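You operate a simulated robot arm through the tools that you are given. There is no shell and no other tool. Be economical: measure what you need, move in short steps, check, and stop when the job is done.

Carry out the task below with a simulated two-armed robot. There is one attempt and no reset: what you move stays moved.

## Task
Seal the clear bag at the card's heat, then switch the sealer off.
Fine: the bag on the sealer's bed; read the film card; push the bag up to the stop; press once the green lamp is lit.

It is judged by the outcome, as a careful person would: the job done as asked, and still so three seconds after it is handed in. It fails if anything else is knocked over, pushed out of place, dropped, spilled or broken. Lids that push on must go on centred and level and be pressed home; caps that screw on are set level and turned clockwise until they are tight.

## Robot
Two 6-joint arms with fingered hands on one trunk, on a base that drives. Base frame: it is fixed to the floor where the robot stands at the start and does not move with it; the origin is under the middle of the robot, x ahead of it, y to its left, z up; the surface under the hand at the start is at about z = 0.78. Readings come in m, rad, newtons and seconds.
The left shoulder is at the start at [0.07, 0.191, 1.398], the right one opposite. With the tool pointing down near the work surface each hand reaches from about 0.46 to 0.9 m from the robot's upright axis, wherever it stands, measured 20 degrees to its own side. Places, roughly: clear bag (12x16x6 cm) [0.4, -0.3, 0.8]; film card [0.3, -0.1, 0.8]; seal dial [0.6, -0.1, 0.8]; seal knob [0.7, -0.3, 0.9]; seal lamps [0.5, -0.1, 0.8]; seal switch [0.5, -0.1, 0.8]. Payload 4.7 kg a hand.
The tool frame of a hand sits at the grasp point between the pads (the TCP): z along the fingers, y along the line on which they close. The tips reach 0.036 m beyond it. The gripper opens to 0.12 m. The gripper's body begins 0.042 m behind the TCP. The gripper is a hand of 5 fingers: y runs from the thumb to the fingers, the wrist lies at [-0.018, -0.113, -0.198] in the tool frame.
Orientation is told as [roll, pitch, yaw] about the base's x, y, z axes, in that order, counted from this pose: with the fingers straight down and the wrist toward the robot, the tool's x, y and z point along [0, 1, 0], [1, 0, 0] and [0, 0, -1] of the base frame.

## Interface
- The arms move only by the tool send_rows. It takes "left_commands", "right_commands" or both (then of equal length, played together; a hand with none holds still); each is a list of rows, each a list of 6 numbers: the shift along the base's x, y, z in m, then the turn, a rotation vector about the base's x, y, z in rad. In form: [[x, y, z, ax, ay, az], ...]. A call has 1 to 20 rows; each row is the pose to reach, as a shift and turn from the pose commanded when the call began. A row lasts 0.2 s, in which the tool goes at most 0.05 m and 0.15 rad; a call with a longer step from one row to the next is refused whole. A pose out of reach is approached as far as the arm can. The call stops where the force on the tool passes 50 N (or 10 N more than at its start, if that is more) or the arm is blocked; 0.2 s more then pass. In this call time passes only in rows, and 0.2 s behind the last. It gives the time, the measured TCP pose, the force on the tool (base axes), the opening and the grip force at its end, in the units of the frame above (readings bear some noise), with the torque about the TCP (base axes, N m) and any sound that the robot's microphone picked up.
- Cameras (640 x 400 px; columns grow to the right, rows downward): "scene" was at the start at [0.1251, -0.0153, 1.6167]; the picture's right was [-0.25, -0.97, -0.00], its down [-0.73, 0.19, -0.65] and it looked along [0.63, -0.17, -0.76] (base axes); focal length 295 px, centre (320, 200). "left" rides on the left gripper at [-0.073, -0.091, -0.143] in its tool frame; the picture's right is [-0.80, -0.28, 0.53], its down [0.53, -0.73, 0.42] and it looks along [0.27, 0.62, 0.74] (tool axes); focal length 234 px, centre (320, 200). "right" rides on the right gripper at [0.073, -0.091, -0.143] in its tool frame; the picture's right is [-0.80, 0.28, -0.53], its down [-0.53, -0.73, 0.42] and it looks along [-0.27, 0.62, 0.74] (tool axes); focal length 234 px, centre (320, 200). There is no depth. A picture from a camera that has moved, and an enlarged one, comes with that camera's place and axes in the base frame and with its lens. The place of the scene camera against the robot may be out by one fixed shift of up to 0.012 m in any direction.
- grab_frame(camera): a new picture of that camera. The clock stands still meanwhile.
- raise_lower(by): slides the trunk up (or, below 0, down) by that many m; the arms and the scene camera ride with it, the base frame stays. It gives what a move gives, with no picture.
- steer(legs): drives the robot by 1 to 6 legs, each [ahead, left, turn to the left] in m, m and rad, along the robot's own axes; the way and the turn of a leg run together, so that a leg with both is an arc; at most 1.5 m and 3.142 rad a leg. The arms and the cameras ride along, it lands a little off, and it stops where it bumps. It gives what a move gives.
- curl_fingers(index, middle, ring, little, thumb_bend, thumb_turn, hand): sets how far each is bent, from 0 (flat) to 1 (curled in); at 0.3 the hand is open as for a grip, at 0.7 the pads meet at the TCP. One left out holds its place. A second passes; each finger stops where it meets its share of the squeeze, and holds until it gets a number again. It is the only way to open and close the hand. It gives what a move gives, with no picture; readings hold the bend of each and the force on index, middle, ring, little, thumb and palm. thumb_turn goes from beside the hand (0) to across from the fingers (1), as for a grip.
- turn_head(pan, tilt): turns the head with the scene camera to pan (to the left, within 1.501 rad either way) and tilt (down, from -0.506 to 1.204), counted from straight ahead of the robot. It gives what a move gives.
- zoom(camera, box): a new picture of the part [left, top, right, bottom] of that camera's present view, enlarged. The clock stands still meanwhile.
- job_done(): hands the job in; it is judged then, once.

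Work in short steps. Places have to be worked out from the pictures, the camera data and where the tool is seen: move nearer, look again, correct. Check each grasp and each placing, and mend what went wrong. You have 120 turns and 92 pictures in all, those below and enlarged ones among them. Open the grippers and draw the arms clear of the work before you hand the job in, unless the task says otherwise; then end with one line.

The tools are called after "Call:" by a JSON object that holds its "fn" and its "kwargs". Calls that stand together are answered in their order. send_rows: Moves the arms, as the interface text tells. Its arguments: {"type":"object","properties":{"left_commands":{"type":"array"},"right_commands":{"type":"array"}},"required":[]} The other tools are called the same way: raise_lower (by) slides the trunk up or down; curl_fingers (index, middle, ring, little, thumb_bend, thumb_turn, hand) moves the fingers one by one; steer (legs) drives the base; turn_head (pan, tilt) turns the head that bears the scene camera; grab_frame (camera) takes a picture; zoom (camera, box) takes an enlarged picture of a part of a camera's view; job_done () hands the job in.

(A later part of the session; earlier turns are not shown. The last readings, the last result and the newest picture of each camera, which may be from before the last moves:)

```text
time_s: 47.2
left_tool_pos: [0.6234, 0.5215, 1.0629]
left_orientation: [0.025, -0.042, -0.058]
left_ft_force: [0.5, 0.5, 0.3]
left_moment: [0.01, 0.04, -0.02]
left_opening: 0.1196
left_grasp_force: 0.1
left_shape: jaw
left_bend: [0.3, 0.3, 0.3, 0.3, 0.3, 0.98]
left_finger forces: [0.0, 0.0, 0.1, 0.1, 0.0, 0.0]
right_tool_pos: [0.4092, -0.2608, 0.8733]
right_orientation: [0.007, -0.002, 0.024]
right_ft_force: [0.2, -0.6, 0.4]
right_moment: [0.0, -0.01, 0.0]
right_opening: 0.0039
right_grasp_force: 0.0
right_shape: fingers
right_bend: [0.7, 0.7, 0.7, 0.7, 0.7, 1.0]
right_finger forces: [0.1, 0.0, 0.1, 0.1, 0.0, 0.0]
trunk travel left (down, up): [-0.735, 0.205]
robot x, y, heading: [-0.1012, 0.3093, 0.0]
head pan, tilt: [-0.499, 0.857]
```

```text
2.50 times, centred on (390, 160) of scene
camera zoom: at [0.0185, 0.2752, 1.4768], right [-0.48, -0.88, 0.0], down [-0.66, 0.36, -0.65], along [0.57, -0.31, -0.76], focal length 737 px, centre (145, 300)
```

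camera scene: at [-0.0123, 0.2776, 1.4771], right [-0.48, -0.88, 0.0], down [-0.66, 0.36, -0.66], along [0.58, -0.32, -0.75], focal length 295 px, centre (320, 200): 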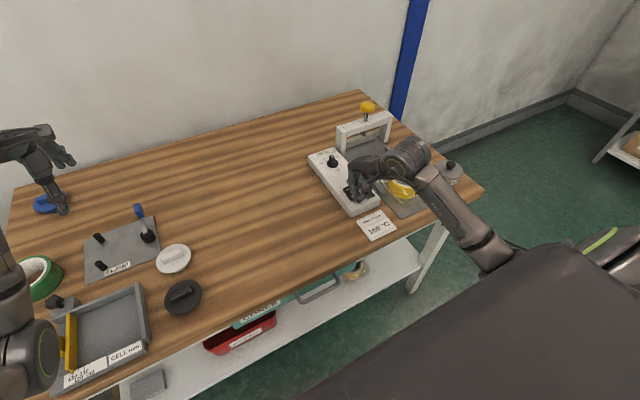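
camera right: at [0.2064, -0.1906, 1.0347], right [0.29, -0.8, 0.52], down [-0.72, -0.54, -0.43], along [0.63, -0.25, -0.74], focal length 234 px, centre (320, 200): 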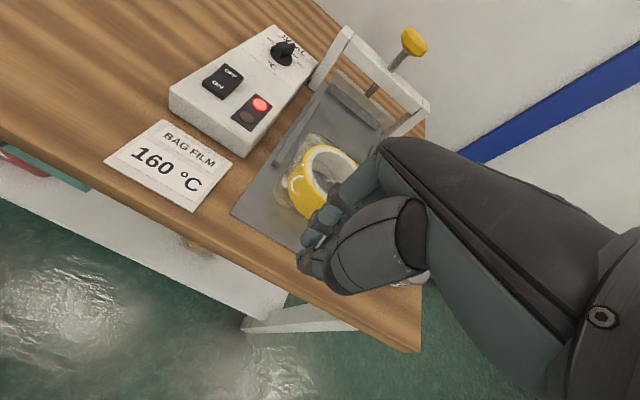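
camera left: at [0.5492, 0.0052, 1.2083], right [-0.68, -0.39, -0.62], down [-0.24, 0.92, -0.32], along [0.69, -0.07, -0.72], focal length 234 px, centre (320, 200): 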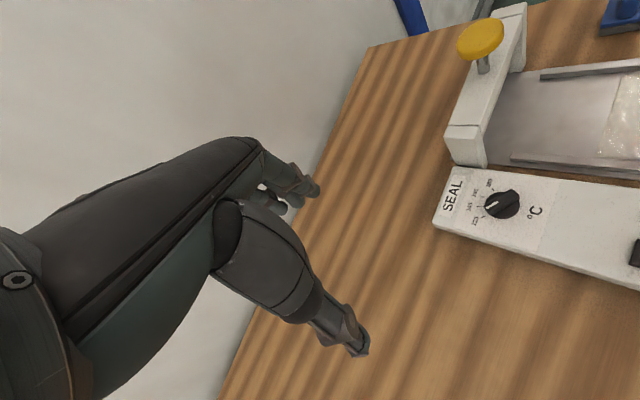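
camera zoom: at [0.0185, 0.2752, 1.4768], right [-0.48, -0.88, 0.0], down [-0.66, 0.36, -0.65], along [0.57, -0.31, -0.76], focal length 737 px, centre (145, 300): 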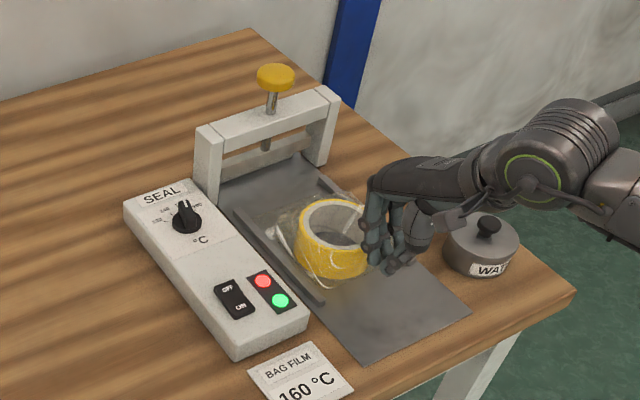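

Roll is now at ≈(0.487, -0.244). For the remaining travel I need better reach: raise the hand, drive 0.11 m right, then come back down behind the bag.

Call:
{"fn": "send_rows", "kwargs": {"right_commands": [[-0.02, 0, 0.04, 0, 0, 0], [-0.02, 0.02, 0.08, 0, 0, 0], [-0.02, 0.04, 0.12, 0, 0, 0]]}}

Call:
{"fn": "steer", "kwargs": {"legs": [[0.02, -0.11, 0]]}}

Call:
{"fn": "send_rows", "kwargs": {"right_commands": [[-0.01, 0.03, 0, 0, 0, 0], [-0.01, 0.06, -0.02, 0, 0, 0], [-0.01, 0.08, -0.06, 0, 0, 0], [-0.01, 0.08, -0.1, 0, 0, 0], [-0.01, 0.08, -0.135, 0, 0, 0]]}}

Call:
{"fn": "zoom", "kwargs": {"camera": "scene", "box": [280, 80, 460, 240]}}

```text
time_s: 48.0
left_tool_pos: [0.6235, 0.5224, 1.0637]
left_orientation: [0.026, -0.043, -0.058]
left_ft_force: [0.3, 0.7, -0.5]
left_moment: [-0.05, -0.01, 0.0]
left_opening: 0.1198
left_grasp_force: 0.2
left_shape: jaw
left_bend: [0.3, 0.3, 0.3, 0.3, 0.3, 0.98]
left_finger forces: [0.0, 0.1, 0.0, 0.1, 0.0, 0.0]
right_tool_pos: [0.3886, -0.2188, 0.9937]
right_orientation: [0.006, 0.0, 0.024]
right_ft_force: [-0.5, -0.2, 0.2]
right_moment: [-0.04, 0.04, 0.0]
right_opening: 0.0039
right_grasp_force: 0.1
right_shape: fingers
right_bend: [0.7, 0.7, 0.7, 0.7, 0.7, 1.0]
right_finger forces: [0.1, 0.0, 0.0, 0.1, 0.1, 0.0]
trunk travel left (down, up): [-0.735, 0.205]
robot x, y, heading: [-0.098, 0.3099, 0.0]
head pan, tilt: [-0.499, 0.857]
```

```text
time_s: 49.2
left_tool_pos: [0.6448, 0.412, 1.0623]
left_orientation: [0.026, -0.043, -0.058]
left_ft_force: [-0.1, 0.1, -0.3]
left_moment: [0.0, 0.0, 0.02]
left_opening: 0.1197
left_grasp_force: 0.1
left_shape: jaw
left_bend: [0.3, 0.3, 0.3, 0.3, 0.3, 0.98]
left_finger forces: [0.0, 0.1, 0.1, 0.0, 0.0, 0.0]
right_tool_pos: [0.4086, -0.3293, 0.9932]
right_orientation: [0.004, -0.004, 0.026]
right_ft_force: [-0.2, 0.3, 0.0]
right_moment: [0.0, -0.04, -0.01]
right_opening: 0.0037
right_grasp_force: 0.0
right_shape: fingers
right_bend: [0.7, 0.7, 0.7, 0.7, 0.7, 1.0]
right_finger forces: [0.1, 0.1, 0.0, 0.0, 0.0, 0.0]
trunk travel left (down, up): [-0.735, 0.205]
robot x, y, heading: [-0.0773, 0.197, -0.007]
head pan, tilt: [-0.499, 0.857]
```

```text
time_s: 50.4
left_tool_pos: [0.6443, 0.4104, 1.0637]
left_orientation: [0.028, -0.042, -0.057]
left_ft_force: [0.1, -1.2, 0.8]
left_moment: [0.05, 0.0, 0.03]
left_opening: 0.1197
left_grasp_force: 0.1
left_shape: jaw
left_bend: [0.3, 0.3, 0.3, 0.3, 0.3, 0.98]
left_finger forces: [0.1, 0.0, 0.0, 0.0, 0.0, 0.0]
right_tool_pos: [0.3995, -0.2504, 0.8552]
right_orientation: [0.006, -0.001, 0.026]
right_ft_force: [0.1, 0.0, 0.3]
right_moment: [0.0, 0.01, -0.06]
right_opening: 0.0039
right_grasp_force: 0.3
right_shape: fingers
right_bend: [0.7, 0.7, 0.7, 0.7, 0.7, 1.0]
right_finger forces: [0.1, 0.4, 0.0, 0.1, 0.0, 0.1]
trunk travel left (down, up): [-0.735, 0.205]
robot x, y, heading: [-0.0833, 0.1982, 0.001]
head pan, tilt: [-0.499, 0.857]
```

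```text
2.50 times, centred on (370, 160) of scene
camera zoom: at [0.0387, 0.1641, 1.4768], right [-0.48, -0.88, 0.0], down [-0.66, 0.36, -0.65], along [0.57, -0.31, -0.76], focal length 737 px, centre (195, 300)
```

zoom: 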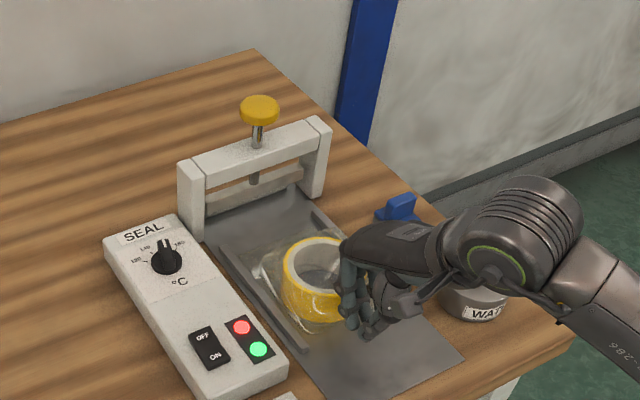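

Good. Push forward at y -0.25 by 0.09 m in small rows.

Call:
{"fn": "send_rows", "kwargs": {"right_commands": [[0.015, -0.002, 0, 0, 0, 0], [0.03, -0.004, 0, 0, 0, 0], [0.045, -0.006, 0, 0, 0, 0], [0.06, -0.006, 0, 0, 0, 0], [0.075, -0.006, 0, 0, 0, 0], [0.09, -0.006, 0, 0, 0, 0]]}}

Call:
{"fn": "zoom", "kwargs": {"camera": "scene", "box": [280, 80, 460, 240]}}

```text
time_s: 51.8
left_tool_pos: [0.6433, 0.41, 1.0627]
left_orientation: [0.026, -0.041, -0.057]
left_ft_force: [-0.7, -1.1, -0.2]
left_moment: [0.0, -0.02, 0.0]
left_opening: 0.1198
left_grasp_force: 0.1
left_shape: jaw
left_bend: [0.3, 0.3, 0.3, 0.3, 0.3, 0.98]
left_finger forces: [0.1, 0.0, 0.1, 0.1, 0.1, 0.0]
right_tool_pos: [0.4883, -0.2549, 0.8571]
right_orientation: [0.005, -0.002, 0.027]
right_ft_force: [-2.6, 0.2, 2.4]
right_moment: [-0.02, 0.01, -0.03]
right_opening: 0.0038
right_grasp_force: 1.8
right_shape: fingers
right_bend: [0.7, 0.71, 0.7, 0.7, 0.7, 1.0]
right_finger forces: [0.0, 3.6, 0.0, 0.0, 0.0, 0.1]
trunk travel left (down, up): [-0.735, 0.205]
robot x, y, heading: [-0.0774, 0.1952, -0.002]
head pan, tilt: [-0.499, 0.857]
```

```text
2.50 times, centred on (370, 160) of scene
camera zoom: at [0.0381, 0.1652, 1.4769], right [-0.48, -0.88, 0.0], down [-0.66, 0.36, -0.65], along [0.57, -0.32, -0.76], focal length 737 px, centre (195, 300)
```

zoom: 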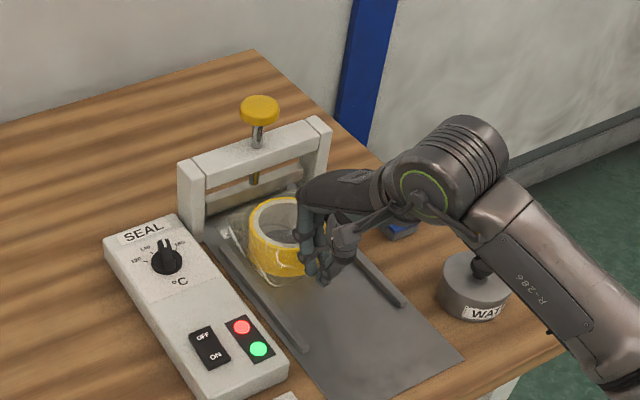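

Bag is close to the jaw; force slightly up (≈3.6 N). I continue in 1 cm steps.

Call:
{"fn": "send_rows", "kwargs": {"right_commands": [[0.008, 0, 0, 0, 0, 0], [0.016, 0, 0, 0, 0, 0], [0.024, 0, 0, 0, 0, 0], [0.03, 0, 0, 0, 0, 0]]}}

Call:
{"fn": "zoom", "kwargs": {"camera": "scene", "box": [310, 100, 410, 190]}}

```text
time_s: 52.8
left_tool_pos: [0.6396, 0.4102, 1.0651]
left_orientation: [0.026, -0.047, -0.059]
left_ft_force: [0.7, -0.3, -0.5]
left_moment: [0.04, -0.03, 0.0]
left_opening: 0.1199
left_grasp_force: 0.0
left_shape: jaw
left_bend: [0.3, 0.3, 0.3, 0.3, 0.3, 0.98]
left_finger forces: [0.0, 0.0, 0.0, 0.1, 0.0, 0.0]
right_tool_pos: [0.5147, -0.256, 0.8624]
right_orientation: [0.002, -0.01, 0.024]
right_ft_force: [-20.2, -0.5, 16.3]
right_moment: [-0.25, 1.02, -0.07]
right_opening: 0.0002
right_grasp_force: 18.0
right_shape: fingers
right_bend: [0.71, 0.72, 0.71, 0.7, 0.67, 1.0]
right_finger forces: [17.8, 11.6, 5.5, 0.0, 0.1, 0.1]
trunk travel left (down, up): [-0.735, 0.205]
robot x, y, heading: [-0.081, 0.1971, -0.005]
head pan, tilt: [-0.499, 0.857]
```

```text
4.44 times, centred on (360, 145) of scene
camera zoom: at [0.032, 0.166, 1.4774], right [-0.48, -0.88, 0.0], down [-0.66, 0.36, -0.66], along [0.58, -0.32, -0.75], focal length 1310 px, centre (142, 444)
```

zoom: 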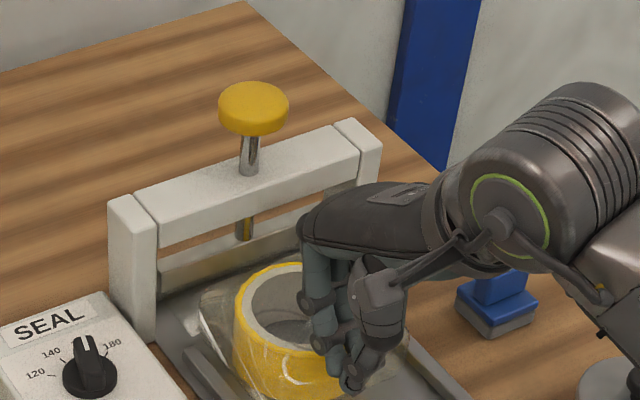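

20 N resistance: the bag is at the stop. I back off, lift above, and look at the bag.

Call:
{"fn": "send_rows", "kwargs": {"right_commands": [[-0.02, 0, 0, 0, 0, 0], [-0.05, 0, 0.01, 0, 0, 0], [-0.09, 0, 0.03, 0, 0, 0], [-0.1, 0, 0.07, 0, 0, 0], [-0.1, 0, 0.11, 0, 0, 0], [-0.1, 0, 0.16, 0, 0, 0]]}}

Call:
{"fn": "zoom", "kwargs": {"camera": "scene", "box": [280, 90, 420, 210]}}

```text
time_s: 54.2
left_tool_pos: [0.643, 0.4116, 1.0634]
left_orientation: [0.026, -0.041, -0.058]
left_ft_force: [-0.3, 0.5, -0.2]
left_moment: [0.03, -0.01, -0.01]
left_opening: 0.1196
left_grasp_force: 0.0
left_shape: jaw
left_bend: [0.3, 0.3, 0.3, 0.3, 0.3, 0.98]
left_finger forces: [0.0, 0.0, 0.0, 0.0, 0.1, 0.0]
right_tool_pos: [0.4167, -0.2554, 1.0188]
right_orientation: [0.004, -0.002, 0.025]
right_ft_force: [0.0, -0.3, 0.4]
right_moment: [-0.02, 0.0, -0.01]
right_opening: 0.0038
right_grasp_force: 0.1
right_shape: fingers
right_bend: [0.7, 0.7, 0.7, 0.7, 0.7, 1.0]
right_finger forces: [0.1, 0.0, 0.1, 0.0, 0.0, 0.0]
trunk travel left (down, up): [-0.735, 0.205]
robot x, y, heading: [-0.0794, 0.1954, 0.001]
head pan, tilt: [-0.499, 0.857]
```

```text
3.33 times, centred on (350, 150) of scene
camera zoom: at [0.0376, 0.1656, 1.4767], right [-0.48, -0.88, 0.0], down [-0.66, 0.36, -0.66], along [0.57, -0.32, -0.76], focal length 983 px, centre (220, 367)
```

zoom: 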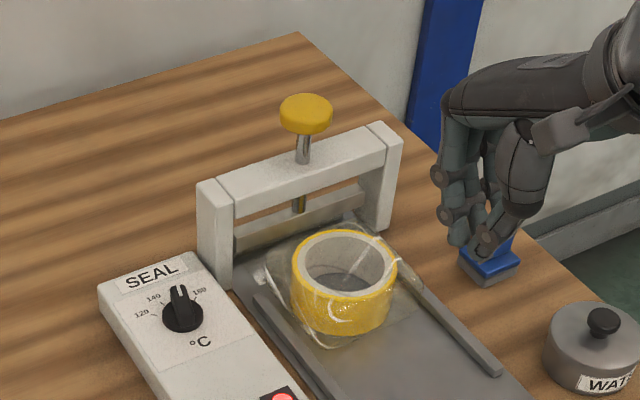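

Bag sits straight with its mouth under the jaw. Knob top triangulates to ≈(0.645, -0.254, 0.975). I raise the hand, drive 0.08 m forward, and look with the hand camera.

Call:
{"fn": "send_rows", "kwargs": {"right_commands": [[0, 0, 0.03, 0, 0, 0], [0, 0, 0.06, 0, 0, 0]]}}

Call:
{"fn": "steer", "kwargs": {"legs": [[0.08, 0, 0]]}}

Call:
{"fn": "grab_frame", "kwargs": {"camera": "right"}}

Call:
{"fn": "zoom", "kwargs": {"camera": "scene", "box": [280, 90, 460, 240]}}

```text
time_s: 54.8
left_tool_pos: [0.6435, 0.4111, 1.0635]
left_orientation: [0.026, -0.043, -0.058]
left_ft_force: [-0.4, -0.3, 0.4]
left_moment: [-0.03, 0.04, 0.0]
left_opening: 0.1197
left_grasp_force: 0.0
left_shape: jaw
left_bend: [0.3, 0.3, 0.3, 0.3, 0.3, 0.98]
left_finger forces: [0.0, 0.0, 0.0, 0.0, 0.0, 0.1]
right_tool_pos: [0.4182, -0.256, 1.0776]
right_orientation: [0.005, -0.002, 0.025]
right_ft_force: [-0.7, 0.0, 0.4]
right_moment: [0.0, -0.01, -0.01]
right_opening: 0.004
right_grasp_force: 0.1
right_shape: fingers
right_bend: [0.7, 0.7, 0.7, 0.7, 0.7, 1.0]
right_finger forces: [0.0, 0.0, 0.0, 0.0, 0.0, 0.1]
trunk travel left (down, up): [-0.735, 0.205]
robot x, y, heading: [-0.0768, 0.1986, -0.001]
head pan, tilt: [-0.499, 0.857]
```

```text
time_s: 55.9
left_tool_pos: [0.7215, 0.4115, 1.064]
left_orientation: [0.026, -0.043, -0.058]
left_ft_force: [0.2, 0.8, -0.3]
left_moment: [0.02, 0.02, 0.01]
left_opening: 0.1197
left_grasp_force: 0.1
left_shape: jaw
left_bend: [0.3, 0.3, 0.3, 0.3, 0.3, 0.98]
left_finger forces: [0.0, 0.0, 0.1, 0.1, 0.1, 0.0]
right_tool_pos: [0.4966, -0.258, 1.0784]
right_orientation: [0.006, -0.002, 0.025]
right_ft_force: [-0.1, 0.7, -0.6]
right_moment: [-0.02, 0.01, -0.01]
right_opening: 0.0041
right_grasp_force: 0.1
right_shape: fingers
right_bend: [0.7, 0.7, 0.7, 0.7, 0.7, 1.0]
right_finger forces: [0.0, 0.0, 0.0, 0.0, 0.0, 0.0]
trunk travel left (down, up): [-0.735, 0.205]
robot x, y, heading: [-0.0041, 0.194, 0.0]
head pan, tilt: [-0.499, 0.857]
```

```text
30 pictures are left
camera right: at [0.4036, -0.1878, 1.2212], right [0.3, -0.8, 0.52], down [-0.72, -0.55, -0.43], along [0.63, -0.25, -0.74], focal length 234 px, centre (320, 200)
```

right: 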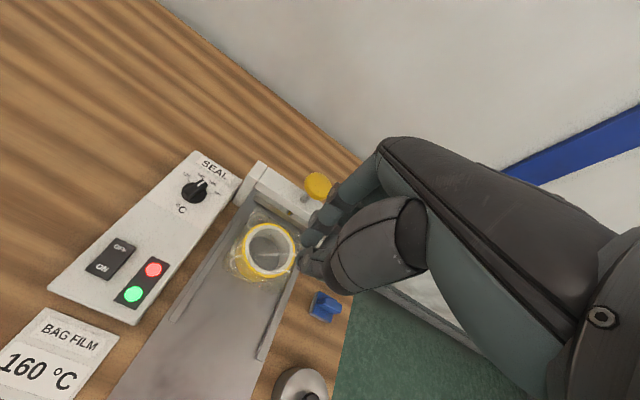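

```text
2.67 times, centred on (370, 165) of scene
camera zoom: at [0.1164, 0.1645, 1.4769], right [-0.48, -0.88, 0.0], down [-0.66, 0.36, -0.65], along [0.57, -0.31, -0.76], focal length 786 px, centre (187, 293)
```

zoom: 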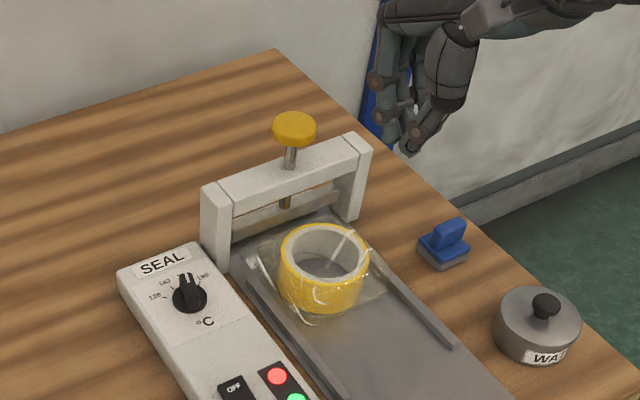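

Both lamps lit (ready). Knob top ≈(0.65, -0.259, 0.96). I hover the fingertips over it.

Call:
{"fn": "send_rows", "kwargs": {"right_commands": [[0.04, 0, 0, 0, 0, -0.005], [0.08, -0.002, 0, 0, 0, -0.01], [0.12, -0.004, 0, 0, 0, -0.02], [0.156, -0.004, 0, 0, 0, -0.025], [0.156, -0.004, -0.03, 0, 0, -0.025]]}}

Call:
{"fn": "zoom", "kwargs": {"camera": "right", "box": [220, 150, 400, 330]}}

Call:
{"fn": "zoom", "kwargs": {"camera": "scene", "box": [280, 90, 460, 240]}}

```text
time_s: 57.1
left_tool_pos: [0.7215, 0.41, 1.0636]
left_orientation: [0.03, -0.042, -0.058]
left_ft_force: [0.3, 0.3, 0.0]
left_moment: [0.06, -0.01, 0.02]
left_opening: 0.1196
left_grasp_force: 0.1
left_shape: jaw
left_bend: [0.3, 0.3, 0.3, 0.3, 0.3, 0.98]
left_finger forces: [0.0, 0.0, 0.0, 0.1, 0.1, 0.1]
right_tool_pos: [0.6536, -0.265, 1.0482]
right_orientation: [0.006, -0.005, 0.0]
right_ft_force: [-0.3, -0.4, 0.7]
right_moment: [0.0, -0.02, 0.02]
right_opening: 0.0039
right_grasp_force: 0.0
right_shape: fingers
right_bend: [0.7, 0.7, 0.7, 0.7, 0.7, 1.0]
right_finger forces: [0.1, 0.0, 0.0, 0.0, 0.0, 0.1]
trunk travel left (down, up): [-0.735, 0.205]
robot x, y, heading: [0.0015, 0.1966, -0.002]
head pan, tilt: [-0.499, 0.857]
```

```text
2.22 times, centred on (310, 240) of right
camera zoom: at [0.5626, -0.1917, 1.1908], right [0.28, -0.81, 0.52], down [-0.73, -0.53, -0.43], along [0.62, -0.26, -0.74], focal length 520 px, centre (342, 111)
```

zoom: 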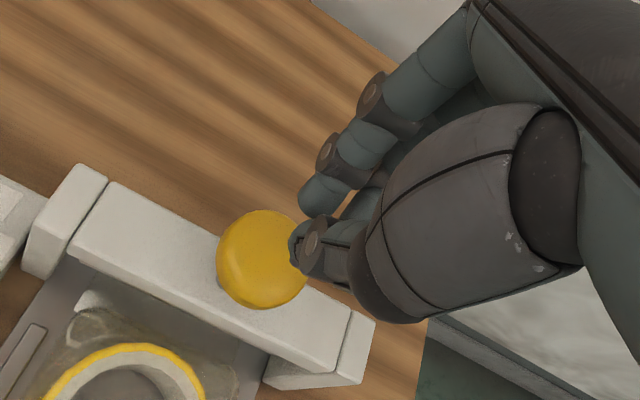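

```text
2.67 times, centred on (370, 165) of scene
camera zoom: at [0.116, 0.1633, 1.4768], right [-0.48, -0.88, 0.0], down [-0.66, 0.36, -0.65], along [0.57, -0.31, -0.76], focal length 786 px, centre (187, 293)
```

zoom: 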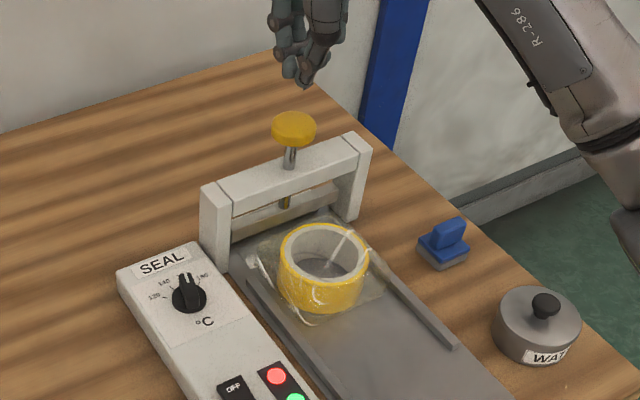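

The TCP is directly over the knob (≈(0.656, -0.263)). I descend until contact.

Call:
{"fn": "send_rows", "kwargs": {"right_commands": [[0.001, 0.001, -0.02, 0, 0, 0], [0.001, 0.001, -0.035, 0, 0, 0], [0.001, 0.001, -0.045, 0, 0, 0], [0.001, 0.001, -0.053, 0, 0, 0], [0.001, 0.001, -0.06, 0, 0, 0]]}}

Call:
{"fn": "zoom", "kwargs": {"camera": "scene", "box": [280, 90, 460, 240]}}

```text
time_s: 58.3
left_tool_pos: [0.7223, 0.4113, 1.0633]
left_orientation: [0.027, -0.042, -0.057]
left_ft_force: [0.2, 0.7, 0.7]
left_moment: [0.02, 0.0, 0.02]
left_opening: 0.1195
left_grasp_force: 0.1
left_shape: jaw
left_bend: [0.3, 0.3, 0.3, 0.3, 0.3, 0.98]
left_finger forces: [0.0, 0.1, 0.0, 0.1, 0.1, 0.0]
right_tool_pos: [0.6527, -0.2612, 0.9896]
right_orientation: [0.008, -0.004, -0.002]
right_ft_force: [-1.1, -0.9, 2.7]
right_moment: [0.02, 0.07, 0.01]
right_opening: 0.0039
right_grasp_force: 0.8
right_shape: fingers
right_bend: [0.7, 0.7, 0.7, 0.7, 0.7, 1.0]
right_finger forces: [0.0, 0.0, 0.0, 0.1, 1.9, 0.0]
trunk travel left (down, up): [-0.735, 0.205]
robot x, y, heading: [-0.0002, 0.1977, -0.002]
head pan, tilt: [-0.499, 0.857]
```

```text
2.67 times, centred on (370, 165) of scene
camera zoom: at [0.1163, 0.1647, 1.4768], right [-0.48, -0.88, 0.0], down [-0.66, 0.36, -0.65], along [0.57, -0.31, -0.76], focal length 786 px, centre (187, 293)
```

zoom: 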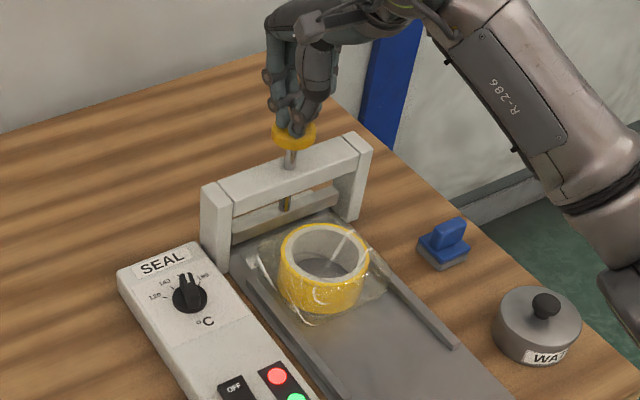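

Contact (2.7 N), green still lit. Press down steadily; it stops by itself when firmly home.

Call:
{"fn": "send_rows", "kwargs": {"right_commands": [[0, 0, -0.006, 0, 0, 0], [0, 0, -0.012, 0, 0, 0], [0, 0, -0.018, 0, 0, 0], [0, 0, -0.023, 0, 0, 0], [0, 0, -0.028, 0, 0, 0]]}}

Call:
{"fn": "zoom", "kwargs": {"camera": "scene", "box": [280, 90, 460, 240]}}

```text
time_s: 59.5
left_tool_pos: [0.7193, 0.4123, 1.0644]
left_orientation: [0.026, -0.045, -0.058]
left_ft_force: [0.4, 1.0, 0.0]
left_moment: [0.01, -0.01, 0.01]
left_opening: 0.1198
left_grasp_force: 0.0
left_shape: jaw
left_bend: [0.3, 0.3, 0.3, 0.3, 0.3, 0.98]
left_finger forces: [0.1, 0.0, 0.0, 0.0, 0.1, 0.0]
right_tool_pos: [0.6529, -0.2596, 0.9647]
right_orientation: [0.003, -0.01, -0.001]
right_ft_force: [-2.5, -1.9, 27.4]
right_moment: [0.02, 0.34, 0.0]
right_opening: 0.0035
right_grasp_force: 13.6
right_shape: fingers
right_bend: [0.7, 0.7, 0.7, 0.7, 0.7, 1.0]
right_finger forces: [4.7, 0.0, 0.0, 0.0, 22.1, 0.1]
trunk travel left (down, up): [-0.735, 0.205]
robot x, y, heading: [-0.0024, 0.1976, 0.001]
head pan, tilt: [-0.499, 0.857]
```

```text
2.67 times, centred on (370, 165) of scene
camera zoom: at [0.1128, 0.1665, 1.4776], right [-0.48, -0.88, 0.0], down [-0.66, 0.36, -0.66], along [0.58, -0.32, -0.75], focal length 786 px, centre (187, 293)
```

zoom: 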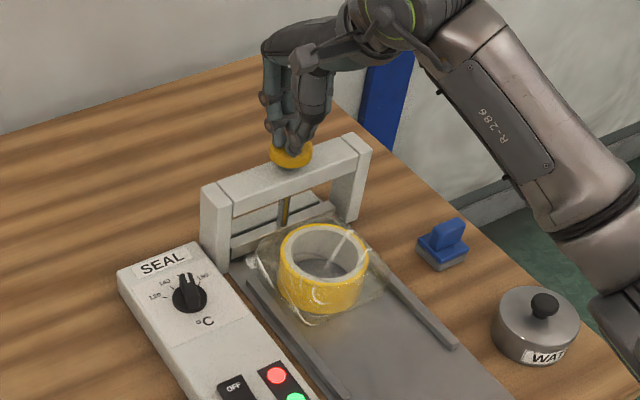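

The jaw is down onto the film with 27 N. I press slightly more and hold about 3 s.

Call:
{"fn": "send_rows", "kwargs": {"right_commands": [[0, 0, -0.003, 0, 0, 0], [0, 0, -0.004, 0, 0, 0], [0, 0, -0.004, 0, 0, 0], [0, 0, -0.004, 0, 0, 0], [0, 0, -0.004, 0, 0, 0], [0, 0, -0.004, 0, 0, 0], [0, 0, -0.004, 0, 0, 0], [0, 0, -0.004, 0, 0, 0], [0, 0, -0.004, 0, 0, 0], [0, 0, -0.004, 0, 0, 0], [0, 0, -0.004, 0, 0, 0], [0, 0, -0.004, 0, 0, 0], [0, 0, -0.004, 0, 0, 0], [0, 0, -0.004, 0, 0, 0]]}}

Call:
{"fn": "zoom", "kwargs": {"camera": "scene", "box": [300, 120, 420, 240]}}

```text
time_s: 60.2
left_tool_pos: [0.7201, 0.411, 1.0625]
left_orientation: [0.025, -0.044, -0.058]
left_ft_force: [-0.3, -0.7, 0.2]
left_moment: [0.02, 0.02, -0.03]
left_opening: 0.1195
left_grasp_force: 0.1
left_shape: jaw
left_bend: [0.3, 0.3, 0.3, 0.3, 0.3, 0.98]
left_finger forces: [0.0, 0.0, 0.0, 0.0, 0.1, 0.0]
right_tool_pos: [0.6548, -0.2595, 0.9646]
right_orientation: [0.003, -0.023, 0.003]
right_ft_force: [-6.5, -0.2, 31.5]
right_moment: [0.08, 0.76, 0.05]
right_opening: 0.0056
right_grasp_force: 16.1
right_shape: fingers
right_bend: [0.7, 0.7, 0.7, 0.7, 0.7, 1.0]
right_finger forces: [0.0, 0.0, 0.1, 0.1, 31.9, 0.1]
trunk travel left (down, up): [-0.735, 0.205]
robot x, y, heading: [-0.0046, 0.1966, -0.001]
head pan, tilt: [-0.499, 0.857]
stopped in row 3 (right hand): the force on the tool passed its limit at 51 N (the readings are from after the stop); the commanded pose is now the measured one
```

```text
3.33 times, centred on (360, 180) of scene
camera zoom: at [0.1136, 0.1659, 1.4769], right [-0.48, -0.88, 0.0], down [-0.66, 0.36, -0.66], along [0.58, -0.32, -0.75], focal length 983 px, centre (187, 267)
```

zoom: 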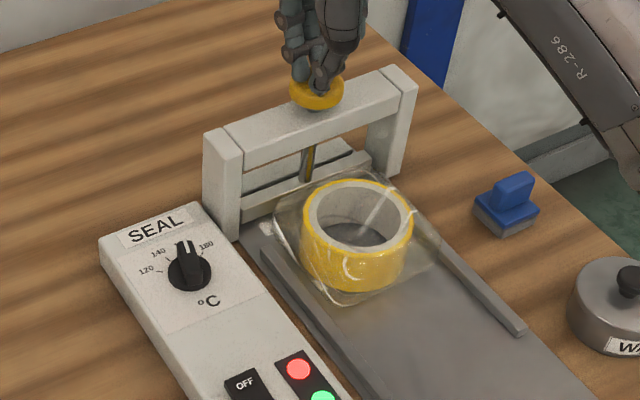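

It reached 51 N — fully home — and now holds at ~31 N. I keep holding for about 2.5 s more.

Call:
{"fn": "send_rows", "kwargs": {"right_commands": [[0, 0, 0, 0, 0, 0], [0, 0, 0, 0, 0, 0], [0, 0, 0, 0, 0, 0], [0, 0, 0, 0, 0, 0], [0, 0, 0, 0, 0, 0], [0, 0, 0, 0, 0, 0], [0, 0, 0, 0, 0, 0], [0, 0, 0, 0, 0, 0], [0, 0, 0, 0, 0, 0], [0, 0, 0, 0, 0, 0], [0, 0, 0, 0, 0, 0], [0, 0, 0, 0, 0, 0]]}}

Call:
{"fn": "zoom", "kwargs": {"camera": "scene", "box": [300, 120, 420, 240]}}

```text
time_s: 62.8
left_tool_pos: [0.7176, 0.4121, 1.0658]
left_orientation: [0.025, -0.048, -0.059]
left_ft_force: [0.3, -0.1, -0.9]
left_moment: [-0.01, 0.04, 0.0]
left_opening: 0.1197
left_grasp_force: 0.0
left_shape: jaw
left_bend: [0.3, 0.3, 0.3, 0.3, 0.3, 0.98]
left_finger forces: [0.0, 0.1, 0.0, 0.0, 0.0, 0.1]
right_tool_pos: [0.6531, -0.2591, 0.964]
right_orientation: [0.002, -0.016, 0.001]
right_ft_force: [-4.4, -2.9, 41.6]
right_moment: [0.02, 0.46, -0.02]
right_opening: 0.0039
right_grasp_force: 21.0
right_shape: fingers
right_bend: [0.7, 0.7, 0.7, 0.7, 0.7, 1.0]
right_finger forces: [8.2, 0.3, 0.1, 0.0, 33.2, 0.1]
trunk travel left (down, up): [-0.735, 0.205]
robot x, y, heading: [0.0003, 0.2006, -0.001]
head pan, tilt: [-0.499, 0.857]
```

```text
3.33 times, centred on (360, 180) of scene
camera zoom: at [0.1106, 0.1676, 1.4774], right [-0.48, -0.88, 0.0], down [-0.66, 0.36, -0.66], along [0.58, -0.32, -0.75], focal length 983 px, centre (187, 267)
```

zoom: 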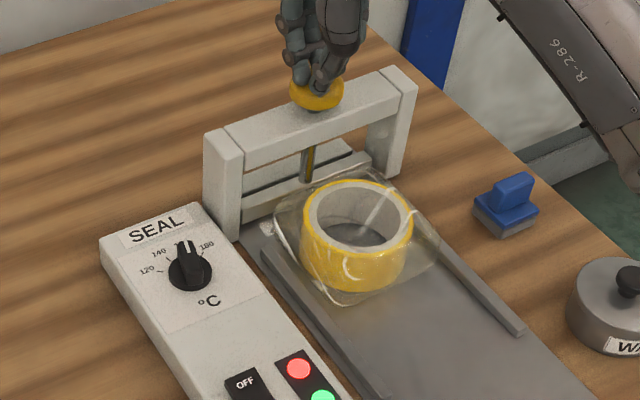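

Held for over 3 s with the jaw closed. Now release straight up and check the seal.

Call:
{"fn": "send_rows", "kwargs": {"right_commands": [[0, 0, 0.015, 0, 0, 0], [0, 0, 0.035, 0, 0, 0], [0, 0, 0.065, 0, 0, 0], [0, 0, 0.095, 0, 0, 0], [-0.03, 0, 0.11, 0, 0, 0], [-0.07, 0, 0.11, 0, 0, 0]]}}

Call:
{"fn": "zoom", "kwargs": {"camera": "scene", "box": [300, 120, 420, 240]}}

```text
time_s: 64.2
left_tool_pos: [0.7197, 0.409, 1.0637]
left_orientation: [0.028, -0.044, -0.057]
left_ft_force: [-0.1, -0.9, -0.1]
left_moment: [0.01, -0.01, 0.03]
left_opening: 0.1197
left_grasp_force: 0.1
left_shape: jaw
left_bend: [0.3, 0.3, 0.3, 0.3, 0.3, 0.98]
left_finger forces: [0.0, 0.0, 0.0, 0.0, 0.0, 0.0]
right_tool_pos: [0.584, -0.2615, 1.0702]
right_orientation: [0.005, -0.011, 0.002]
right_ft_force: [-0.8, 0.2, 0.0]
right_moment: [-0.01, 0.0, -0.01]
right_opening: 0.0034
right_grasp_force: 0.0
right_shape: fingers
right_bend: [0.7, 0.7, 0.7, 0.7, 0.7, 1.0]
right_finger forces: [0.0, 0.0, 0.0, 0.0, 0.0, 0.0]
trunk travel left (down, up): [-0.735, 0.205]
robot x, y, heading: [-0.0015, 0.1973, -0.002]
head pan, tilt: [-0.499, 0.857]
```

```text
3.33 times, centred on (360, 180) of scene
camera zoom: at [0.1144, 0.1635, 1.4769], right [-0.48, -0.88, 0.0], down [-0.66, 0.36, -0.66], along [0.58, -0.31, -0.76], focal length 983 px, centre (187, 267)
```

zoom: 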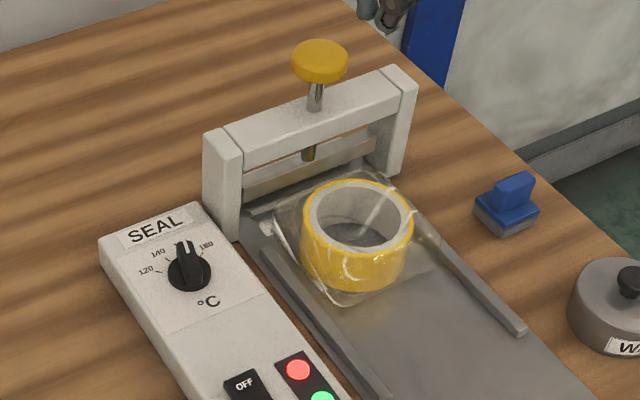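

Jaw is back up. I zoom on the film's mouth area to look for a seal line.

Call:
{"fn": "zoom", "kwargs": {"camera": "scene", "box": [338, 158, 382, 188]}}

```text
13.33 times, centred on (360, 173) of scene
camera zoom: at [0.1144, 0.1635, 1.4769], right [-0.48, -0.88, 0.0], down [-0.66, 0.36, -0.66], along [0.58, -0.31, -0.76], focal length 3931 px, centre (-213, 560)
```

zoom: 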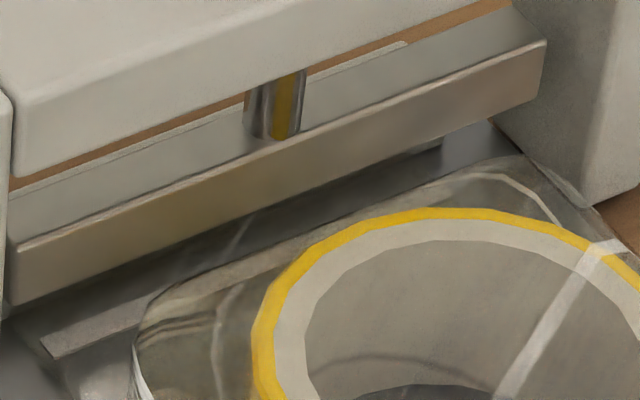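

The film runs under the jaw with a pressed band; jaw is open again. Now go to switch off: return the robot to the stance used for pressing ON and set the index poke shape.

Call:
{"fn": "steer", "kwargs": {"legs": [[-0.13, 0.11, 0]]}}

Call:
{"fn": "curl_fingers", "kwargs": {"hand": "right", "middle": 1, "ring": 1, "little": 1}}

Call:
{"fn": "send_rows", "kwargs": {"right_commands": [[0, 0.02, -0.04, 0, 0.01, 0.01], [0.003, 0.04, -0.08, 0, 0.01, 0.015], [0.005, 0.058, -0.12, 0, 0.01, 0.015], [0.005, 0.058, -0.16, 0, 0.01, 0.015]]}}

Call:
{"fn": "zoom", "kwargs": {"camera": "scene", "box": [320, 120, 420, 220]}}

```text
time_s: 65.6
left_tool_pos: [0.5918, 0.5201, 1.0622]
left_orientation: [0.026, -0.043, -0.057]
left_ft_force: [1.0, -0.6, 0.7]
left_moment: [-0.02, -0.01, -0.01]
left_opening: 0.1196
left_grasp_force: 0.1
left_shape: jaw
left_bend: [0.3, 0.3, 0.3, 0.3, 0.3, 0.98]
left_finger forces: [0.0, 0.0, 0.0, 0.0, 0.1, 0.0]
right_tool_pos: [0.458, -0.1514, 1.0691]
right_orientation: [0.005, -0.011, 0.002]
right_ft_force: [0.4, 0.2, 0.7]
right_moment: [0.05, 0.0, -0.03]
right_opening: 0.0035
right_grasp_force: 0.1
right_shape: fingers
right_bend: [0.7, 0.7, 0.7, 0.7, 0.7, 1.0]
right_finger forces: [0.1, 0.0, 0.0, 0.1, 0.0, 0.1]
trunk travel left (down, up): [-0.735, 0.205]
robot x, y, heading: [-0.1338, 0.3116, 0.001]
head pan, tilt: [-0.499, 0.857]
```

```text
time_s: 66.6
left_tool_pos: [0.5924, 0.5205, 1.0625]
left_orientation: [0.025, -0.04, -0.058]
left_ft_force: [0.6, 0.4, -0.7]
left_moment: [0.01, -0.03, -0.01]
left_opening: 0.1195
left_grasp_force: 0.0
left_shape: jaw
left_bend: [0.3, 0.3, 0.3, 0.3, 0.3, 0.98]
left_finger forces: [0.0, 0.1, 0.0, 0.0, 0.0, 0.0]
right_tool_pos: [0.4577, -0.1521, 1.0696]
right_orientation: [0.004, -0.011, 0.004]
right_ft_force: [0.0, 0.6, 0.0]
right_moment: [-0.04, -0.01, -0.02]
right_opening: 0.004
right_grasp_force: 0.1
right_shape: fingers
right_bend: [0.7, 1.0, 1.0, 1.0, 0.7, 1.0]
right_finger forces: [0.0, 0.0, 0.0, 0.0, 0.0, 0.1]
trunk travel left (down, up): [-0.735, 0.205]
robot x, y, heading: [-0.1308, 0.3075, 0.005]
head pan, tilt: [-0.499, 0.857]
```

```text
time_s: 67.6
left_tool_pos: [0.5923, 0.5203, 1.0624]
left_orientation: [0.026, -0.043, -0.057]
left_ft_force: [-0.2, 0.4, 0.3]
left_moment: [0.03, -0.01, 0.01]
left_opening: 0.1199
left_grasp_force: 0.0
left_shape: jaw
left_bend: [0.3, 0.3, 0.3, 0.3, 0.3, 0.98]
left_finger forces: [0.0, 0.0, 0.0, 0.0, 0.1, 0.0]
right_tool_pos: [0.4643, -0.0927, 0.9079]
right_orientation: [0.004, -0.002, 0.017]
right_ft_force: [-0.5, 0.4, 0.8]
right_moment: [0.05, -0.01, 0.0]
right_opening: 0.004
right_grasp_force: 0.0
right_shape: fingers
right_bend: [0.7, 1.0, 1.0, 1.0, 0.7, 1.0]
right_finger forces: [0.0, 0.0, 0.1, 0.0, 0.1, 0.0]
trunk travel left (down, up): [-0.735, 0.205]
robot x, y, heading: [-0.1325, 0.3055, -0.005]
head pan, tilt: [-0.499, 0.857]
```

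```text
4.00 times, centred on (370, 170) of scene
camera zoom: at [-0.0131, 0.2734, 1.4768], right [-0.48, -0.88, 0.0], down [-0.66, 0.36, -0.65], along [0.57, -0.31, -0.76], focal length 1179 px, centre (120, 320)
```

zoom: 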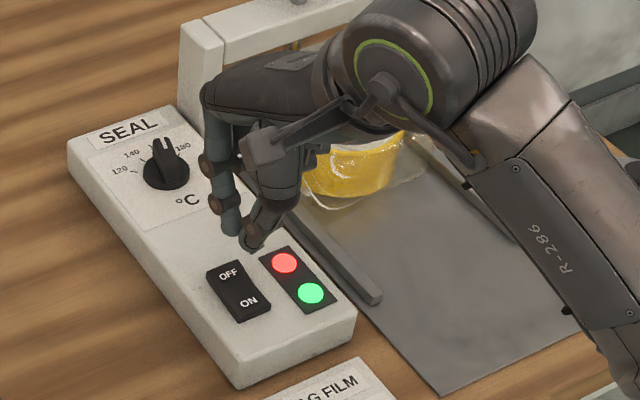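

Index tip offset puts the OFF end right below. Press down as before and check the lamps.

Call:
{"fn": "send_rows", "kwargs": {"right_commands": [[0, -0.002, -0.02, 0, 0, 0], [0, -0.002, -0.034, 0, 0, 0], [0, -0.002, -0.04, 0, 0, 0], [0, -0.002, -0.045, 0, 0, 0], [0, -0.002, -0.049, 0, 0, 0]]}}

Call:
{"fn": "zoom", "kwargs": {"camera": "scene", "box": [320, 120, 420, 220]}}

```text
time_s: 68.8
left_tool_pos: [0.5915, 0.5206, 1.064]
left_orientation: [0.026, -0.044, -0.057]
left_ft_force: [-0.5, 0.2, -0.2]
left_moment: [-0.01, -0.03, 0.01]
left_opening: 0.1196
left_grasp_force: 0.1
left_shape: jaw
left_bend: [0.3, 0.3, 0.3, 0.3, 0.3, 0.98]
left_finger forces: [0.1, 0.0, 0.0, 0.1, 0.0, 0.0]
right_tool_pos: [0.4621, -0.0948, 0.8629]
right_orientation: [0.004, -0.008, 0.017]
right_ft_force: [0.3, -2.0, 12.5]
right_moment: [0.09, -0.01, -0.04]
right_opening: 0.0033
right_grasp_force: 6.0
right_shape: fingers
right_bend: [0.7, 1.0, 1.0, 1.0, 0.7, 1.0]
right_finger forces: [6.9, 0.0, 0.0, 0.0, 5.9, 0.0]
trunk travel left (down, up): [-0.735, 0.205]
robot x, y, heading: [-0.1302, 0.3072, -0.001]
head pan, tilt: [-0.499, 0.857]
```

```text
4.00 times, centred on (370, 170) of scene
camera zoom: at [-0.0149, 0.2751, 1.4772], right [-0.48, -0.88, 0.0], down [-0.66, 0.36, -0.66], along [0.58, -0.31, -0.76], focal length 1179 px, centre (120, 320)
```

zoom: 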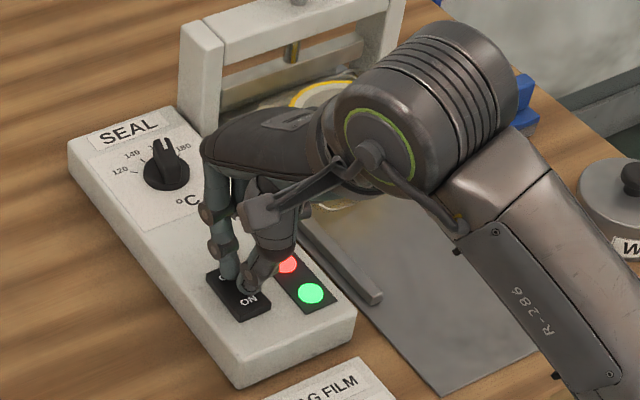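

Thumb is resting on the middle/ON side and resisting. Lift, shift 1.4 cm forward so both tips act on the OFF half, press again.

Call:
{"fn": "send_rows", "kwargs": {"right_commands": [[0, 0, 0.015, 0, 0, 0], [0.014, 0.002, 0.015, 0, 0, 0], [0.014, 0.002, 0.004, 0, 0, 0], [0.014, 0.002, 0, 0, 0, 0], [0.014, 0.002, -0.003, 0, 0, 0]]}}

Call:
{"fn": "zoom", "kwargs": {"camera": "scene", "box": [320, 120, 420, 220]}}

```text
time_s: 70.0
left_tool_pos: [0.5895, 0.522, 1.065]
left_orientation: [0.027, -0.044, -0.059]
left_ft_force: [-0.7, -0.4, 0.3]
left_moment: [0.0, -0.03, 0.04]
left_opening: 0.1197
left_grasp_force: 0.0
left_shape: jaw
left_bend: [0.3, 0.3, 0.3, 0.3, 0.3, 0.98]
left_finger forces: [0.0, 0.0, 0.1, 0.1, 0.1, 0.1]
right_tool_pos: [0.4748, -0.0919, 0.8619]
right_orientation: [0.003, -0.011, 0.018]
right_ft_force: [-3.2, -1.9, 24.6]
right_moment: [0.11, 0.41, 0.04]
right_opening: 0.002
right_grasp_force: 12.6
right_shape: fingers
right_bend: [0.7, 1.0, 1.0, 1.0, 0.71, 1.0]
right_finger forces: [0.1, 0.0, 0.0, 0.1, 25.1, 0.0]
trunk travel left (down, up): [-0.735, 0.205]
robot x, y, heading: [-0.1328, 0.3054, 0.001]
head pan, tilt: [-0.499, 0.857]
```

```text
4.00 times, centred on (370, 170) of scene
camera zoom: at [-0.017, 0.2759, 1.4776], right [-0.48, -0.88, 0.0], down [-0.66, 0.36, -0.66], along [0.58, -0.31, -0.75], focal length 1179 px, centre (120, 320)
```

zoom: 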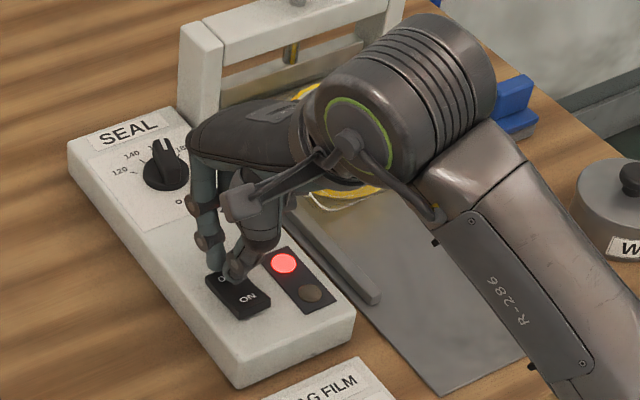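

Green went out but red is still lit. I lift away and look at the rocker state.

Call:
{"fn": "send_rows", "kwargs": {"right_commands": [[0, 0, 0.02, 0, 0, 0], [0, 0.01, 0.06, 0, 0, 0], [0, 0.03, 0.1, 0, 0, 0], [-0.01, 0.06, 0.12, 0, 0, 0]]}}

Call:
{"fn": "zoom", "kwargs": {"camera": "scene", "box": [320, 120, 420, 220]}}

```text
time_s: 71.0
left_tool_pos: [0.5914, 0.5217, 1.0626]
left_orientation: [0.024, -0.042, -0.057]
left_ft_force: [0.0, 1.3, -0.6]
left_moment: [-0.01, 0.02, 0.0]
left_opening: 0.1199
left_grasp_force: 0.2
left_shape: jaw
left_bend: [0.3, 0.3, 0.3, 0.3, 0.3, 0.98]
left_finger forces: [0.0, 0.0, 0.1, 0.0, 0.1, 0.1]
right_tool_pos: [0.4677, -0.0314, 0.9773]
right_orientation: [0.002, 0.002, 0.02]
right_ft_force: [-0.6, -0.1, 0.1]
right_moment: [-0.01, 0.01, -0.02]
right_opening: 0.0038
right_grasp_force: 0.2
right_shape: fingers
right_bend: [0.7, 1.0, 1.0, 1.0, 0.7, 1.0]
right_finger forces: [0.0, 0.0, 0.1, 0.0, 0.0, 0.1]
trunk travel left (down, up): [-0.735, 0.205]
robot x, y, heading: [-0.1316, 0.3079, 0.003]
head pan, tilt: [-0.499, 0.857]
```

```text
4.00 times, centred on (370, 170) of scene
camera zoom: at [-0.0134, 0.2759, 1.4768], right [-0.48, -0.88, 0.0], down [-0.66, 0.36, -0.66], along [0.57, -0.31, -0.76], focal length 1179 px, centre (120, 320)
```

zoom: 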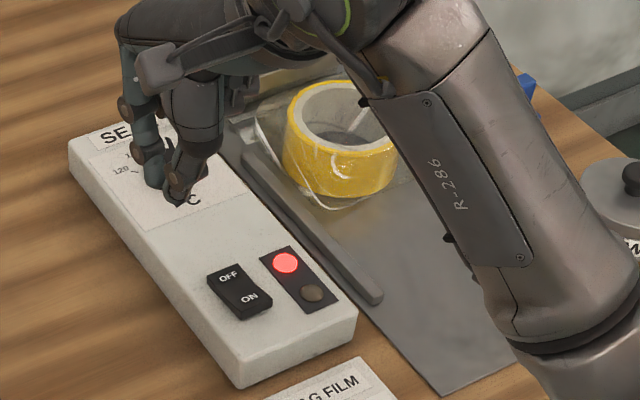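

I zoom on the rocker to tell its state.

Call:
{"fn": "zoom", "kwargs": {"camera": "scene", "box": [360, 175, 410, 210]}}

```text
11.43 times, centred on (385, 192) of scene
camera zoom: at [-0.0134, 0.2759, 1.4768], right [-0.48, -0.88, 0.0], down [-0.66, 0.36, -0.66], along [0.57, -0.31, -0.76], focal length 3370 px, centre (-423, 286)
```

zoom: 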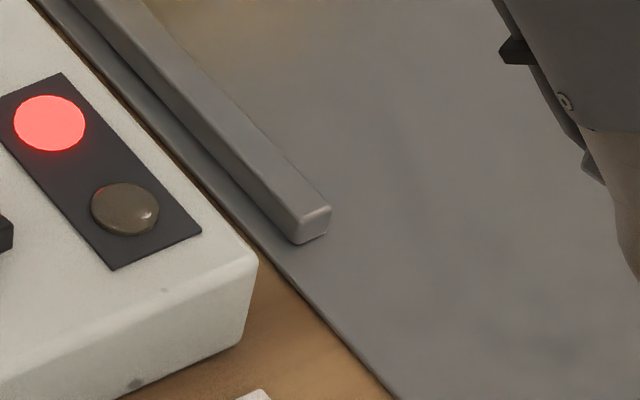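

Wrong crop; zoom on the switch itself.

Call:
{"fn": "zoom", "kwargs": {"camera": "scene", "box": [336, 180, 368, 204]}}

```text
16.00 times, centred on (352, 192) of scene
camera zoom: at [-0.0134, 0.2759, 1.4768], right [-0.48, -0.88, 0.0], down [-0.66, 0.36, -0.66], along [0.57, -0.31, -0.76], focal length 4717 px, centre (-192, 328)
```

zoom: 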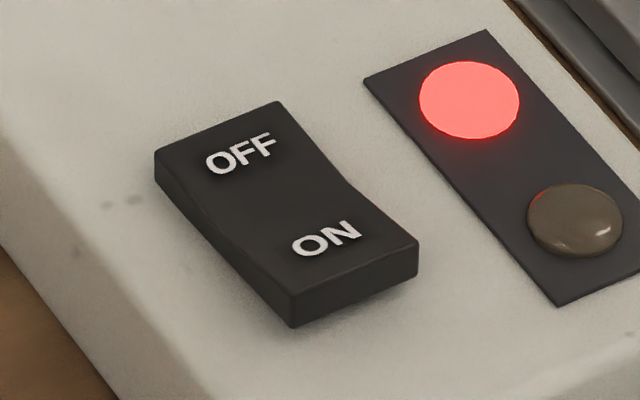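

State ambiguous: either it was re-toggled and is reheating, or red signals residual heat. I wait 4 s (moving clear) and look again.

Call:
{"fn": "send_rows", "kwargs": {"right_commands": [[0, 0, 0.02, 0, 0, 0], [0, 0, 0.02, 0, 0, 0], [0, 0, 0.02, 0, 0, 0], [0, 0, 0.02, 0, 0, 0], [0, 0, 0.02, 0, 0, 0], [0, 0, 0.02, 0, 0, 0], [0, 0, 0.02, 0, 0, 0], [0, 0, 0.02, 0, 0, 0], [0, 0, 0.02, 0, 0, 0], [0, 0, 0.02, 0, 0, 0], [0, 0, 0.02, 0, 0, 0], [0, 0, 0.02, 0, 0, 0], [0, 0, 0.02, 0, 0, 0], [0, 0, 0.02, 0, 0, 0], [0, 0, 0.02, 0, 0, 0], [0, 0, 0.02, 0, 0, 0], [0, 0, 0.02, 0, 0, 0], [0, 0, 0.02, 0, 0, 0], [0, 0, 0.02, 0, 0, 0], [0, 0, 0.02, 0, 0, 0]]}}

Call:
{"fn": "zoom", "kwargs": {"camera": "scene", "box": [336, 180, 368, 204]}}

```text
time_s: 75.2
left_tool_pos: [0.5914, 0.5205, 1.0618]
left_orientation: [0.024, -0.044, -0.059]
left_ft_force: [0.1, 1.1, -0.2]
left_moment: [0.0, 0.02, 0.01]
left_opening: 0.1196
left_grasp_force: 0.0
left_shape: jaw
left_bend: [0.3, 0.3, 0.3, 0.3, 0.3, 0.98]
left_finger forces: [0.0, 0.0, 0.1, 0.1, 0.1, 0.0]
right_tool_pos: [0.4684, -0.0331, 0.9968]
right_orientation: [0.003, -0.002, 0.018]
right_ft_force: [0.2, -0.4, 0.7]
right_moment: [0.03, 0.01, 0.01]
right_opening: 0.0038
right_grasp_force: 0.0
right_shape: fingers
right_bend: [0.7, 1.0, 1.0, 1.0, 0.7, 1.0]
right_finger forces: [0.1, 0.0, 0.0, 0.1, 0.0, 0.1]
trunk travel left (down, up): [-0.735, 0.205]
robot x, y, heading: [-0.1311, 0.3058, -0.005]
head pan, tilt: [-0.499, 0.857]
```

```text
16.00 times, centred on (352, 192) of scene
camera zoom: at [-0.0131, 0.2741, 1.4768], right [-0.48, -0.88, 0.0], down [-0.66, 0.36, -0.65], along [0.57, -0.31, -0.76], focal length 4717 px, centre (-192, 328)
```

zoom: 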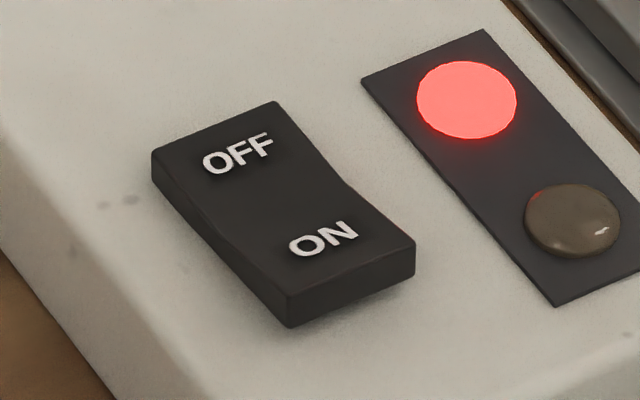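

Still red only. I wait another 4 s: green returning would mean it's still on.

Call:
{"fn": "send_rows", "kwargs": {"right_commands": [[0, 0, 0, 0, 0, 0], [0, 0, 0, 0, 0, 0], [0, 0, 0, 0, 0, 0], [0, 0, 0, 0, 0, 0], [0, 0, 0, 0, 0, 0], [0, 0, 0, 0, 0, 0], [0, 0, 0, 0, 0, 0], [0, 0, 0, 0, 0, 0], [0, 0, 0, 0, 0, 0], [0, 0, 0, 0, 0, 0], [0, 0, 0, 0, 0, 0], [0, 0, 0, 0, 0, 0], [0, 0, 0, 0, 0, 0], [0, 0, 0, 0, 0, 0], [0, 0, 0, 0, 0, 0], [0, 0, 0, 0, 0, 0], [0, 0, 0, 0, 0, 0], [0, 0, 0, 0, 0, 0], [0, 0, 0, 0, 0, 0], [0, 0, 0, 0, 0, 0]]}}

Call:
{"fn": "zoom", "kwargs": {"camera": "scene", "box": [328, 130, 384, 206]}}

```text
time_s: 79.4
left_tool_pos: [0.5907, 0.5225, 1.0618]
left_orientation: [0.027, -0.043, -0.058]
left_ft_force: [-0.2, -0.6, -0.2]
left_moment: [-0.01, 0.01, -0.01]
left_opening: 0.1197
left_grasp_force: 0.1
left_shape: jaw
left_bend: [0.3, 0.3, 0.3, 0.3, 0.3, 0.98]
left_finger forces: [0.0, 0.0, 0.0, 0.0, 0.0, 0.0]
right_tool_pos: [0.4697, -0.0322, 0.9963]
right_orientation: [0.003, -0.001, 0.018]
right_ft_force: [0.8, -1.1, -0.1]
right_moment: [-0.04, 0.0, 0.05]
right_opening: 0.0037
right_grasp_force: 0.0
right_shape: fingers
right_bend: [0.7, 1.0, 1.0, 1.0, 0.7, 1.0]
right_finger forces: [0.1, 0.1, 0.1, 0.0, 0.0, 0.1]
trunk travel left (down, up): [-0.735, 0.205]
robot x, y, heading: [-0.131, 0.3098, 0.003]
head pan, tilt: [-0.499, 0.857]
```

```text
5.26 times, centred on (356, 168) of scene
camera zoom: at [-0.0131, 0.2741, 1.4768], right [-0.48, -0.88, 0.0], down [-0.66, 0.36, -0.65], along [0.57, -0.31, -0.76], focal length 1552 px, centre (130, 368)
```

zoom: 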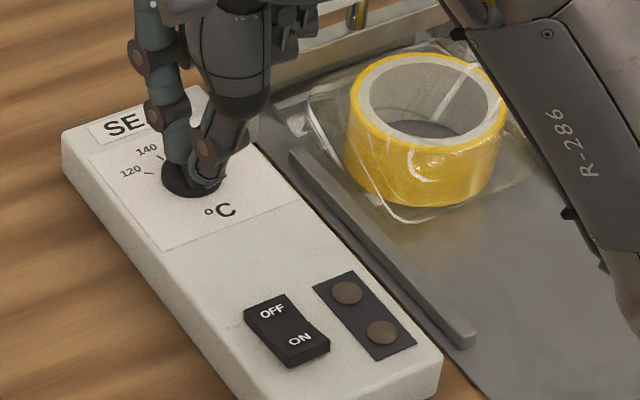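

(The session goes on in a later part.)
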